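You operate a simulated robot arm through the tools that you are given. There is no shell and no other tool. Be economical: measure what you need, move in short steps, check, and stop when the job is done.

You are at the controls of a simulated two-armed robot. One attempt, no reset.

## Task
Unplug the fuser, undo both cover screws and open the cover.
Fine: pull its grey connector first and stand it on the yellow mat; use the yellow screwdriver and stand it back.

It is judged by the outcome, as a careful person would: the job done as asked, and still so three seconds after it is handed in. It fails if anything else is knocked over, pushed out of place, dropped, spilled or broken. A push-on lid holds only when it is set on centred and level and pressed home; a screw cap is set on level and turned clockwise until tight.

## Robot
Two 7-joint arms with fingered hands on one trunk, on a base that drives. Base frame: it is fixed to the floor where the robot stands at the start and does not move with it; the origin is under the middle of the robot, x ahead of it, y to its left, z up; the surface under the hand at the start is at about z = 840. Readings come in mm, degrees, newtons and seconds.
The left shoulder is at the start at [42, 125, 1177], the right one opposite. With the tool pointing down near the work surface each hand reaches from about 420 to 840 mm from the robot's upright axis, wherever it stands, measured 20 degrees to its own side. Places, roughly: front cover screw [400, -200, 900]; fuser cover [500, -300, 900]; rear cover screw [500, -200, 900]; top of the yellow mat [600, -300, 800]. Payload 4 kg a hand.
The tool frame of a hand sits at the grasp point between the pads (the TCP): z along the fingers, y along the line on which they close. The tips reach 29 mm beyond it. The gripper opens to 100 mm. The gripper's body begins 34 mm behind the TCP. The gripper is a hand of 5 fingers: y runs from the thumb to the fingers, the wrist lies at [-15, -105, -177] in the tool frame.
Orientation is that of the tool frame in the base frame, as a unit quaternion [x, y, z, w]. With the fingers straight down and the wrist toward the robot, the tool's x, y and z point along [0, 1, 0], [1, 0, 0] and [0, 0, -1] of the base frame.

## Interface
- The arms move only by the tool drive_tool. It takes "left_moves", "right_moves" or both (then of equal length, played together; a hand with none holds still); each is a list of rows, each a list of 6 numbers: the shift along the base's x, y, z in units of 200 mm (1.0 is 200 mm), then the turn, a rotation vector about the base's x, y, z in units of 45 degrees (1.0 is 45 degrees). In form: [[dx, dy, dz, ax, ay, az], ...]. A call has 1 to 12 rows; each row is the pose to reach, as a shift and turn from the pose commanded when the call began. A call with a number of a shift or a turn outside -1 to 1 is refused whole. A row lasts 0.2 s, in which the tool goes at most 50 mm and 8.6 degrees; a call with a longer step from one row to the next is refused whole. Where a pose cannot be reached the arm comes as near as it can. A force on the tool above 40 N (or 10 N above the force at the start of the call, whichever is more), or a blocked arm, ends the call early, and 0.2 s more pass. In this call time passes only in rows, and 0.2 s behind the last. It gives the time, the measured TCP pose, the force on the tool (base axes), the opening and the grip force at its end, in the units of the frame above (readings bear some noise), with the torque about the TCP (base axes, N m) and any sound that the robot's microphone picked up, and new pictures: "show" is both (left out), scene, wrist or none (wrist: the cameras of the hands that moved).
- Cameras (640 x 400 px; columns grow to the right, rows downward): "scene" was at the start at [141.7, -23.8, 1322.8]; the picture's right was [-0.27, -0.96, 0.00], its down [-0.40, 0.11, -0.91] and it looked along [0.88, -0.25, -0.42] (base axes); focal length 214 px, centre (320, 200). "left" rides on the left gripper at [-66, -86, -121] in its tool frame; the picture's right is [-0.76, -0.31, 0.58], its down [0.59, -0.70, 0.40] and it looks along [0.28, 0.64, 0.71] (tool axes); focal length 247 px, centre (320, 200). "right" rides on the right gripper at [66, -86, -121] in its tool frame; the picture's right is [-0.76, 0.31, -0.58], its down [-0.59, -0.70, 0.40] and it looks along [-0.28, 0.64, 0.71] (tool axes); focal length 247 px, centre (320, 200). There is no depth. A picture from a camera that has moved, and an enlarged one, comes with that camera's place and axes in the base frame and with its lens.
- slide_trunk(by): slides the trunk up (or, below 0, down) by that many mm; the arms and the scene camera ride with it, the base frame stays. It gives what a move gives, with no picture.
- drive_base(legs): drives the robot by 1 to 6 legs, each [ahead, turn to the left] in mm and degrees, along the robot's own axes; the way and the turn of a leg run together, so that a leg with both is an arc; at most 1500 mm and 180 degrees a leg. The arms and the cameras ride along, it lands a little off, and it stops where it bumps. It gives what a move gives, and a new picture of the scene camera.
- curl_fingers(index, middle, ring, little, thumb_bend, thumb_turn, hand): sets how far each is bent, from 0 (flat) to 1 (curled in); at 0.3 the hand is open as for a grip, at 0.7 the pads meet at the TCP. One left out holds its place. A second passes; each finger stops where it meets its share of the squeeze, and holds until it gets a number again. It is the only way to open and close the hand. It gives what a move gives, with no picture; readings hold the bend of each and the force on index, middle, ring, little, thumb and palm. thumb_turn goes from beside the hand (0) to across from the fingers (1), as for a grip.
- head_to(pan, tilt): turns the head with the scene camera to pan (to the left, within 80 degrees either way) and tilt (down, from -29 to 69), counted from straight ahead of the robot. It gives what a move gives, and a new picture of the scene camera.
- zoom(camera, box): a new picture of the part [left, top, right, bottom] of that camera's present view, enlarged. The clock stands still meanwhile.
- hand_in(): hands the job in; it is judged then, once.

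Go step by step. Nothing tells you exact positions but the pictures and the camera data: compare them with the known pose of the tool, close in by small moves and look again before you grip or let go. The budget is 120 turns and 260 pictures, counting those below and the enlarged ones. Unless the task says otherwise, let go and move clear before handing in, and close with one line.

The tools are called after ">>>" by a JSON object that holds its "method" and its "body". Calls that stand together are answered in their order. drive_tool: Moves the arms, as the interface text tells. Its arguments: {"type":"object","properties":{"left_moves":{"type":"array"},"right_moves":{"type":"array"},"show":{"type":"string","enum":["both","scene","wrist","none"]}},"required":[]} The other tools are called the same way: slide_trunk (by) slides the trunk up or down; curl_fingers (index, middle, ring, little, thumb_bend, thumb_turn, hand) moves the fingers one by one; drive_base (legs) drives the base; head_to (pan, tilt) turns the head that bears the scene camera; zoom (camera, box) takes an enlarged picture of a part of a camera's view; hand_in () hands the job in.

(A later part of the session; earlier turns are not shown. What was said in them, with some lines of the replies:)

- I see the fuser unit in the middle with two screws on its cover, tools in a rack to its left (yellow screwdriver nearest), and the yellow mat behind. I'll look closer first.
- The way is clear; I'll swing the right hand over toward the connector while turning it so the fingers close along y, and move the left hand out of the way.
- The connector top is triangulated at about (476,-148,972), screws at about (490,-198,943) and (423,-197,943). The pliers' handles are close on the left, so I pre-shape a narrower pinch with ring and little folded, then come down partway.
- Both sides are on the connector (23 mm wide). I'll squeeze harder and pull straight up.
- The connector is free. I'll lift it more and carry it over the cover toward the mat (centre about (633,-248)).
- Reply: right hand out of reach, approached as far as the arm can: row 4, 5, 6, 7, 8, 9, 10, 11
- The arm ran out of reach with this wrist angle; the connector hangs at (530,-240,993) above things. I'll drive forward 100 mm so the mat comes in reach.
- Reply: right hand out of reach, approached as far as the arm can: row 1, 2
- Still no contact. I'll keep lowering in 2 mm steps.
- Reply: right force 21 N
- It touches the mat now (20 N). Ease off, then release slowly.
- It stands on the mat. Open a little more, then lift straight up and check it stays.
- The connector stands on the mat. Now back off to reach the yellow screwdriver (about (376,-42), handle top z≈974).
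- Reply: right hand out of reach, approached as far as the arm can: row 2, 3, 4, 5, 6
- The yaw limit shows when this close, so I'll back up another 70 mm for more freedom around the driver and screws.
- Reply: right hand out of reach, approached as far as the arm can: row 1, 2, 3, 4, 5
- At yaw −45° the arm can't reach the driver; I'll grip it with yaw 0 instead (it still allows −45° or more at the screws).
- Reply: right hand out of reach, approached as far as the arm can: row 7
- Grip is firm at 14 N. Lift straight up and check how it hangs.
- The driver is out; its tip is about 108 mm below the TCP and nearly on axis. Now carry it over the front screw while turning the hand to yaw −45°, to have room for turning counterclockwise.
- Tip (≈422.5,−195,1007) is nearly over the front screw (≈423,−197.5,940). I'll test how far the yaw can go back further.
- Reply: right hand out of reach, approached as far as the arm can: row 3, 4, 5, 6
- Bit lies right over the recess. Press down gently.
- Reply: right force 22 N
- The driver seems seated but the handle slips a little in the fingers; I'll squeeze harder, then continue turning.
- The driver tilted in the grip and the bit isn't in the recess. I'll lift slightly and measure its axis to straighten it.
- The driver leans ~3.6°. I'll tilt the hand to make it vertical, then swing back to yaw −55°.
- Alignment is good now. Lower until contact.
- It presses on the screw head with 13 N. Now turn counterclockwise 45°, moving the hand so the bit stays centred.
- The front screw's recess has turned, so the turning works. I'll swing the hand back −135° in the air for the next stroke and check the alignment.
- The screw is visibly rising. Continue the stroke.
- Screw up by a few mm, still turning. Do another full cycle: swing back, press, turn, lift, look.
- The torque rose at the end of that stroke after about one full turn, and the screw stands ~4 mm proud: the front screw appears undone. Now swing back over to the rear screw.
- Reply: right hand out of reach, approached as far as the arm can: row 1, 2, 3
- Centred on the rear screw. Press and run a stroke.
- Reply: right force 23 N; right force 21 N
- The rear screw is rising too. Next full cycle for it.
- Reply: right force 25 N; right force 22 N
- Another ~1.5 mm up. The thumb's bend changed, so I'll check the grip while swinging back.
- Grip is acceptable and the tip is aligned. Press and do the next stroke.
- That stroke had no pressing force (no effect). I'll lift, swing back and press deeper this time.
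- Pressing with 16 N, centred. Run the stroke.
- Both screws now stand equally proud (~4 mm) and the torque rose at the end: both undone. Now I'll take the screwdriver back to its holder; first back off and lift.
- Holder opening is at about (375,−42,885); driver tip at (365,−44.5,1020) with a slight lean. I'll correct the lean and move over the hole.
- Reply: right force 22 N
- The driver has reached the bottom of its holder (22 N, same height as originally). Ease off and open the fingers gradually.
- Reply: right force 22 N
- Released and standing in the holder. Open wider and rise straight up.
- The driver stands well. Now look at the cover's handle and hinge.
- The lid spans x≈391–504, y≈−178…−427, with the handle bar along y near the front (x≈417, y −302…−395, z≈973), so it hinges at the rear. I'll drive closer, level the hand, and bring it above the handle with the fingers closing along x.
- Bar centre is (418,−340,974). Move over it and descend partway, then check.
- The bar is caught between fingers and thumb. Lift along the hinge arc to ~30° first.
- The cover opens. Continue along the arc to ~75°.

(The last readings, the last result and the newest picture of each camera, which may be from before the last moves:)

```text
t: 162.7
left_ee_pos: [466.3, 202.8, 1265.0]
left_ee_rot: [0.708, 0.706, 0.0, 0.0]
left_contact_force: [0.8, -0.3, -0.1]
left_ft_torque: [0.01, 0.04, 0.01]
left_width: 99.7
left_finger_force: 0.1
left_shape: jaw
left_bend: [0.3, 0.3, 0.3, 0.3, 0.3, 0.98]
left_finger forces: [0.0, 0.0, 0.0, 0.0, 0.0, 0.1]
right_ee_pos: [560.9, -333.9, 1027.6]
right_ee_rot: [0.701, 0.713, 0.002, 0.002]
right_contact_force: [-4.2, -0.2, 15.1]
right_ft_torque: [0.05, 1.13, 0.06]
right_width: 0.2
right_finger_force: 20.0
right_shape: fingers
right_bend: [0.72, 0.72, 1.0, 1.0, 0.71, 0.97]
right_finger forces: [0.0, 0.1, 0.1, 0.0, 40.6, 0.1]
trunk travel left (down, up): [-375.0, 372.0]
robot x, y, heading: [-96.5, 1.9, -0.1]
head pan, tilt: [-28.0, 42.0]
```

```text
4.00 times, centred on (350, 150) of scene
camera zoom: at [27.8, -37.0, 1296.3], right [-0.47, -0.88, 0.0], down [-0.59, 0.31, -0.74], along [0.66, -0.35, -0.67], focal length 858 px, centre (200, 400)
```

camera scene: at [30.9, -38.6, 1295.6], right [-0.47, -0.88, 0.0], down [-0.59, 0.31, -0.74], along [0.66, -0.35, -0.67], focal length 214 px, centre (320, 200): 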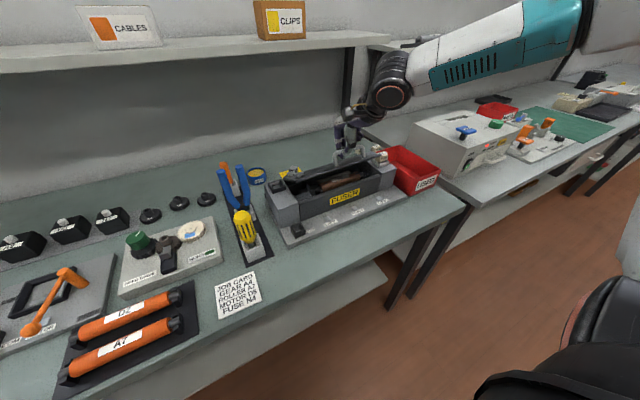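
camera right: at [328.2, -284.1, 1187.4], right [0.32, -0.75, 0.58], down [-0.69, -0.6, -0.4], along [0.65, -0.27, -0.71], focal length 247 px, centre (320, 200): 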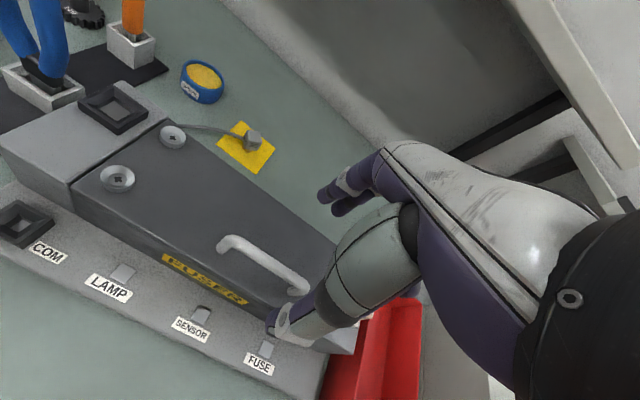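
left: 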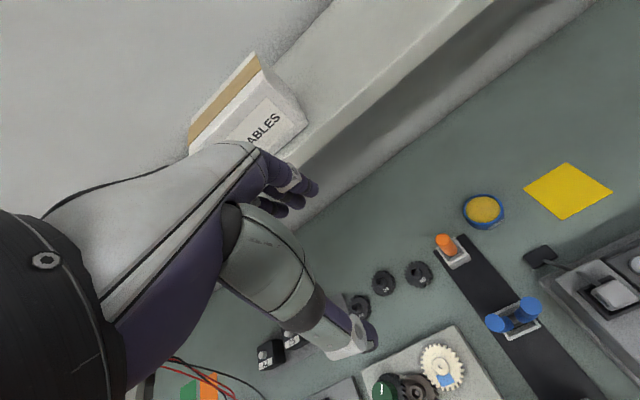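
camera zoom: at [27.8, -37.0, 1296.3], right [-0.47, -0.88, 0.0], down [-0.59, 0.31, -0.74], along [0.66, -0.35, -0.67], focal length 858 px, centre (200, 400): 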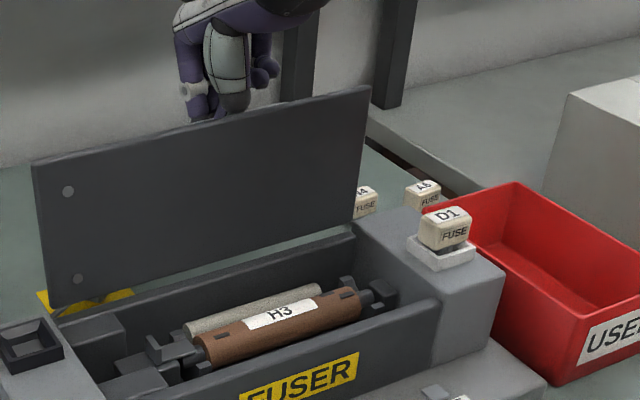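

>>> {"method": "zoom", "body": {"camera": "right", "box": [120, 120, 440, 380]}}

>>> {"method": "zoom", "body": {"camera": "scene", "box": [310, 95, 390, 165]}}

```text
1.54 times, centred on (280, 250) of right
camera zoom: at [472.3, -270.8, 1147.8], right [0.32, -0.75, 0.58], down [-0.69, -0.6, -0.4], along [0.65, -0.27, -0.71], focal length 380 px, centre (382, 123)
```

zoom: 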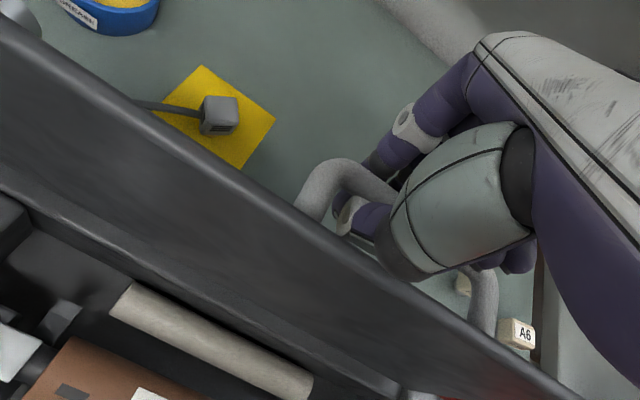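

```text
5.71 times, centred on (350, 130) of scene
camera zoom: at [27.8, -37.0, 1296.3], right [-0.47, -0.88, 0.0], down [-0.59, 0.31, -0.74], along [0.66, -0.35, -0.67], focal length 1226 px, centre (149, 600)
```

zoom: 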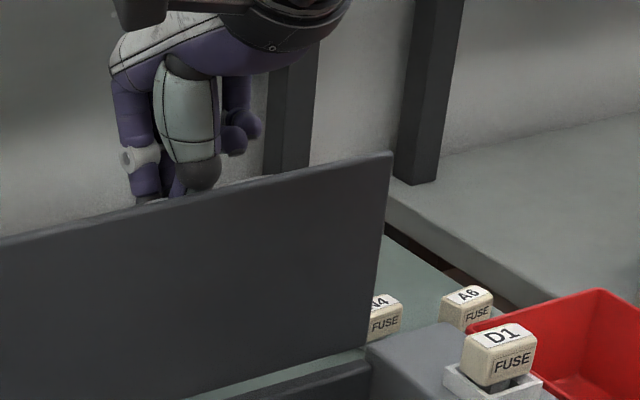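

The thumb is between lid and bar and pulls it rearward. A bit further back to pass vertical.

>>> {"method": "drive_tool", "body": {"right_moves": [[0.04, 0, 0.02, 0, 0, 0], [0.09, 0, 0.0, 0, 0, 0], [0.14, 0, -0.02, 0, 0, 0]], "show": "none"}}

>>> {"method": "zoom", "body": {"camera": "right", "box": [120, 120, 440, 380]}}

>>> {"method": "zoom", "body": {"camera": "scene", "box": [290, 100, 410, 200]}}

```text
t: 163.5
left_ee_pos: [466.0, 203.5, 1266.2]
left_ee_rot: [0.708, 0.706, 0.001, 0.002]
left_contact_force: [0.5, 0.4, -0.4]
left_ft_torque: [-0.01, 0.02, 0.01]
left_width: 99.7
left_finger_force: 0.0
left_shape: jaw
left_bend: [0.3, 0.3, 0.3, 0.3, 0.3, 0.98]
left_finger forces: [0.0, 0.0, 0.0, 0.1, 0.0, 0.1]
right_ee_pos: [587.1, -333.3, 1023.4]
right_ee_rot: [0.701, 0.713, 0.001, 0.001]
right_contact_force: [-4.8, -0.7, 22.9]
right_ft_torque: [0.19, 2.09, 0.19]
right_width: 10.2
right_finger_force: 37.9
right_shape: fingers
right_bend: [0.72, 0.72, 1.0, 1.0, 0.58, 0.97]
right_finger forces: [0.0, 0.1, 0.1, 0.0, 75.8, 0.0]
trunk travel left (down, up): [-375.0, 372.0]
robot x, y, heading: [-95.6, 1.0, 0.1]
head pan, tilt: [-28.0, 42.0]
```

```text
1.54 times, centred on (280, 250) of right
camera zoom: at [499.2, -270.4, 1143.9], right [0.32, -0.75, 0.58], down [-0.69, -0.6, -0.4], along [0.65, -0.27, -0.71], focal length 380 px, centre (382, 123)
```

zoom: 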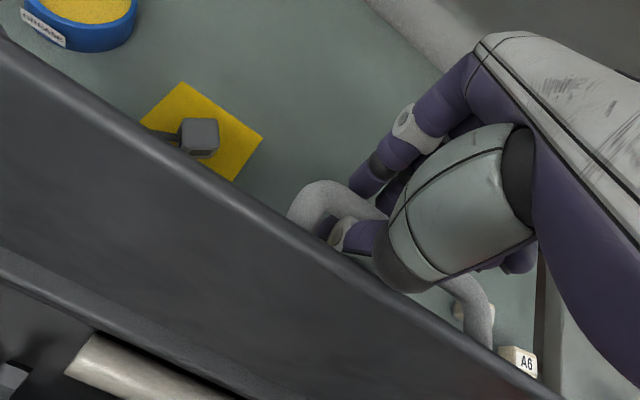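

```text
4.00 times, centred on (350, 150) of scene
camera zoom: at [27.2, -36.8, 1296.4], right [-0.47, -0.88, 0.0], down [-0.59, 0.31, -0.74], along [0.66, -0.35, -0.67], focal length 858 px, centre (200, 400)
```

zoom: 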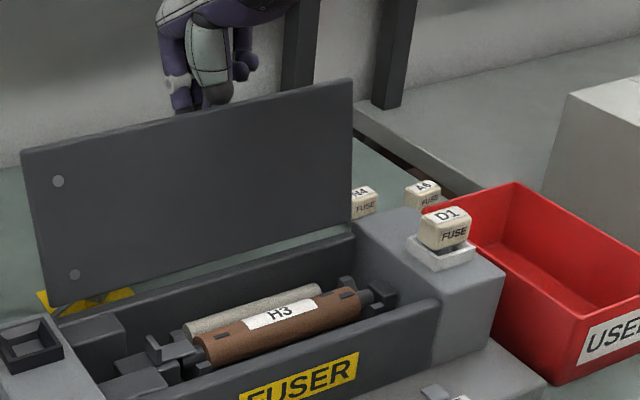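

The cover is now past vertical. Open the fingers, unload the thumb slightly and check whether the cover stays.

>>> {"method": "curl_fingers", "body": {"hand": "right", "index": 0.3, "middle": 0.3, "thumb_bend": 0.52}}

>>> {"method": "zoom", "body": {"camera": "right", "box": [120, 120, 440, 380]}}

>>> {"method": "zoom", "body": {"camera": "scene", "box": [290, 100, 410, 200]}}

```text
t: 164.5
left_ee_pos: [469.3, 202.2, 1264.4]
left_ee_rot: [0.708, 0.706, 0.0, 0.0]
left_contact_force: [0.0, -0.7, -0.2]
left_ft_torque: [0.01, -0.01, 0.03]
left_width: 100.0
left_finger_force: 0.0
left_shape: jaw
left_bend: [0.3, 0.3, 0.3, 0.3, 0.3, 0.98]
left_finger forces: [0.0, 0.1, 0.1, 0.0, 0.1, 0.0]
right_ee_pos: [589.1, -335.1, 1019.8]
right_ee_rot: [0.702, 0.713, -0.001, -0.001]
right_contact_force: [0.0, -0.4, 0.3]
right_ft_torque: [0.0, -0.01, 0.01]
right_width: 71.5
right_finger_force: 0.0
right_shape: fingers
right_bend: [0.3, 0.3, 1.0, 1.0, 0.52, 0.98]
right_finger forces: [0.1, 0.1, 0.0, 0.0, 0.0, 0.0]
trunk travel left (down, up): [-375.0, 372.0]
robot x, y, heading: [-96.4, -3.1, -0.0]
head pan, tilt: [-28.0, 42.0]
```

```text
1.54 times, centred on (280, 250) of right
camera zoom: at [501.1, -271.5, 1140.0], right [0.32, -0.75, 0.58], down [-0.69, -0.6, -0.4], along [0.64, -0.27, -0.71], focal length 380 px, centre (382, 123)
```

zoom: 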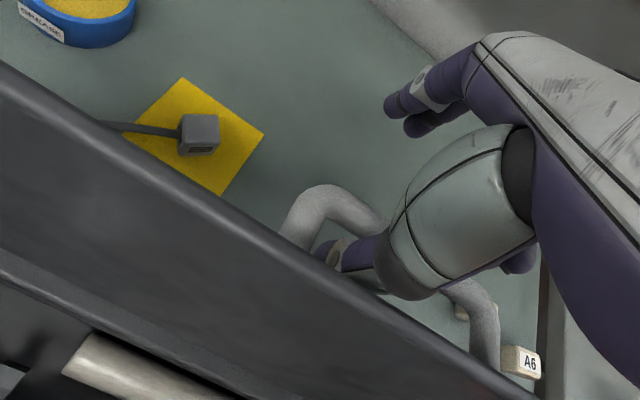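

```text
4.00 times, centred on (350, 150) of scene
camera zoom: at [29.8, -38.0, 1295.8], right [-0.47, -0.88, 0.0], down [-0.59, 0.31, -0.74], along [0.66, -0.35, -0.67], focal length 858 px, centre (200, 400)
```

zoom: 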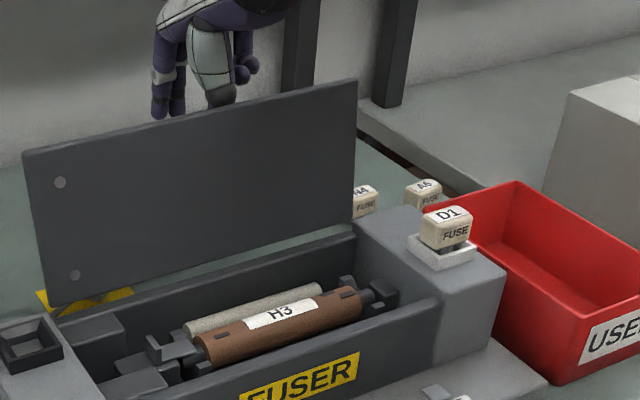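

The cover stays. Raise the hand carefully out of the handle.

>>> {"method": "drive_tool", "body": {"right_moves": [[0, 0, 0.05, 0, 0, 0], [0, 0, 0.1, 0, 0, 0], [0, 0, 0.2, 0, 0, 0]], "show": "none"}}

>>> {"method": "zoom", "body": {"camera": "scene", "box": [290, 100, 410, 200]}}

```text
t: 165.3
left_ee_pos: [468.8, 201.9, 1264.4]
left_ee_rot: [0.708, 0.706, 0.001, 0.001]
left_contact_force: [0.3, 0.4, 0.0]
left_ft_torque: [0.0, -0.01, 0.01]
left_width: 100.1
left_finger_force: 0.0
left_shape: jaw
left_bend: [0.3, 0.3, 0.3, 0.3, 0.3, 0.98]
left_finger forces: [0.0, 0.0, 0.1, 0.1, 0.0, 0.0]
right_ee_pos: [587.7, -334.6, 1061.9]
right_ee_rot: [0.702, 0.712, 0.0, 0.001]
right_contact_force: [-0.4, -0.9, 0.6]
right_ft_torque: [-0.04, 0.0, 0.0]
right_width: 72.1
right_finger_force: 0.1
right_shape: fingers
right_bend: [0.3, 0.3, 1.0, 1.0, 0.52, 0.98]
right_finger forces: [0.0, 0.0, 0.0, 0.0, 0.1, 0.1]
trunk travel left (down, up): [-375.0, 372.0]
robot x, y, heading: [-98.4, 1.9, -0.4]
head pan, tilt: [-28.0, 42.0]
```

```text
4.00 times, centred on (350, 150) of scene
camera zoom: at [29.4, -37.8, 1295.9], right [-0.47, -0.88, 0.0], down [-0.59, 0.31, -0.74], along [0.66, -0.35, -0.67], focal length 858 px, centre (200, 400)
```

zoom: 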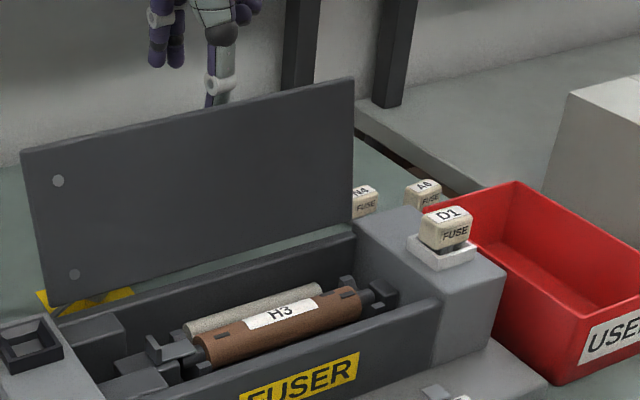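

>>> {"method": "drive_tool", "body": {"right_moves": [[0, 0, 0.2, 0, 0, 0], [0, 0, 0.4, 0, 0, 0], [-0.1, 0, 0.55, 0, 0, 0], [-0.3, 0, 0.6, 0, 0, 0], [-0.5, -0.05, 0.6, 0, 0, 0], [-0.7, -0.1, 0.6, 0, 0, 0]], "show": "both"}}

>>> {"method": "zoom", "body": {"camera": "scene", "box": [210, 120, 410, 245]}}

```text
t: 166.7
left_ee_pos: [467.3, 200.6, 1265.5]
left_ee_rot: [0.708, 0.707, 0.0, 0.001]
left_contact_force: [-0.1, 0.3, -0.4]
left_ft_torque: [0.02, 0.01, -0.02]
left_width: 99.8
left_finger_force: 0.0
left_shape: jaw
left_bend: [0.3, 0.3, 0.3, 0.3, 0.3, 0.98]
left_finger forces: [0.0, 0.0, 0.0, 0.1, 0.0, 0.1]
right_ee_pos: [446.0, -354.6, 1181.0]
right_ee_rot: [0.702, 0.712, 0.0, -0.001]
right_contact_force: [-1.1, -0.5, 0.2]
right_ft_torque: [-0.02, 0.02, 0.0]
right_width: 71.7
right_finger_force: 0.1
right_shape: fingers
right_bend: [0.3, 0.3, 1.0, 1.0, 0.52, 0.98]
right_finger forces: [0.0, 0.0, 0.0, 0.1, 0.1, 0.0]
trunk travel left (down, up): [-375.0, 372.0]
robot x, y, heading: [-94.8, -0.0, 0.1]
head pan, tilt: [-28.0, 42.0]
camera scene: at [28.5, -38.6, 1296.0], right [-0.47, -0.88, 0.0], down [-0.59, 0.31, -0.74], along [0.66, -0.35, -0.67], focal length 214 px, centre (320, 200)
camera right: at [358.4, -291.7, 1302.2], right [0.32, -0.75, 0.58], down [-0.69, -0.6, -0.4], along [0.65, -0.27, -0.71], focal length 247 px, centre (320, 200)
```

scene: 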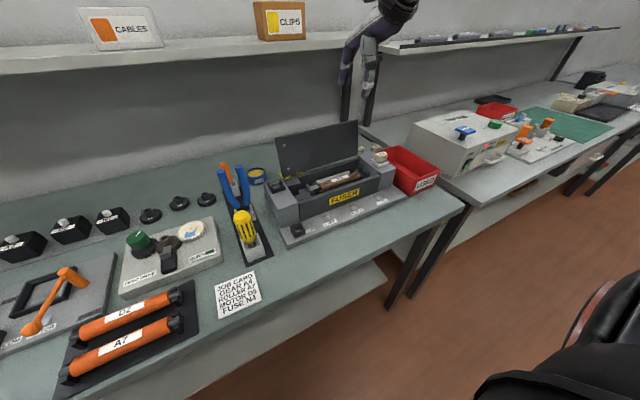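
right: 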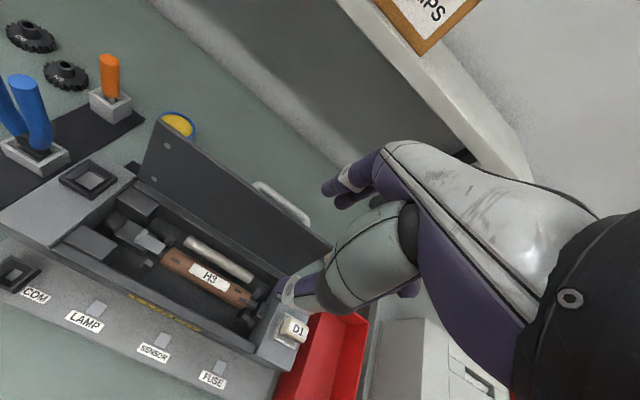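

```text
3.20 times, centred on (310, 182) of scene
camera zoom: at [28.5, -38.6, 1296.0], right [-0.47, -0.88, 0.0], down [-0.59, 0.31, -0.74], along [0.66, -0.35, -0.67], focal length 686 px, centre (352, 256)
```

zoom: 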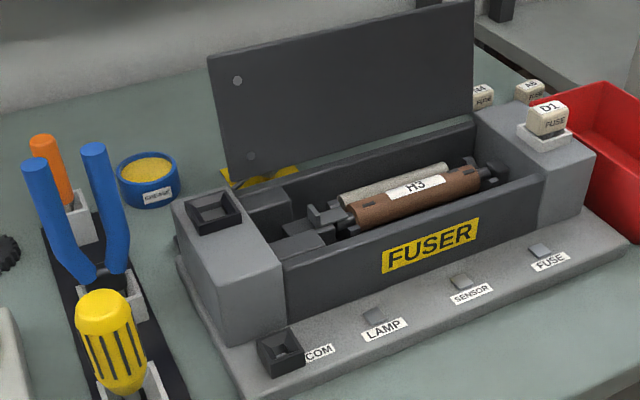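

The cover stands open, the connector stands on the mat, and the screwdriver is back in its holder; the hands are clear.

>>> {"method": "hand_in", "body": {}}

```text
The job is handed in.
```

The fuser is unplugged and its grey connector stands on the yellow mat. Both cover screws are undone, the yellow screwdriver is back in its holder, and the cover is open and staying put on its own.
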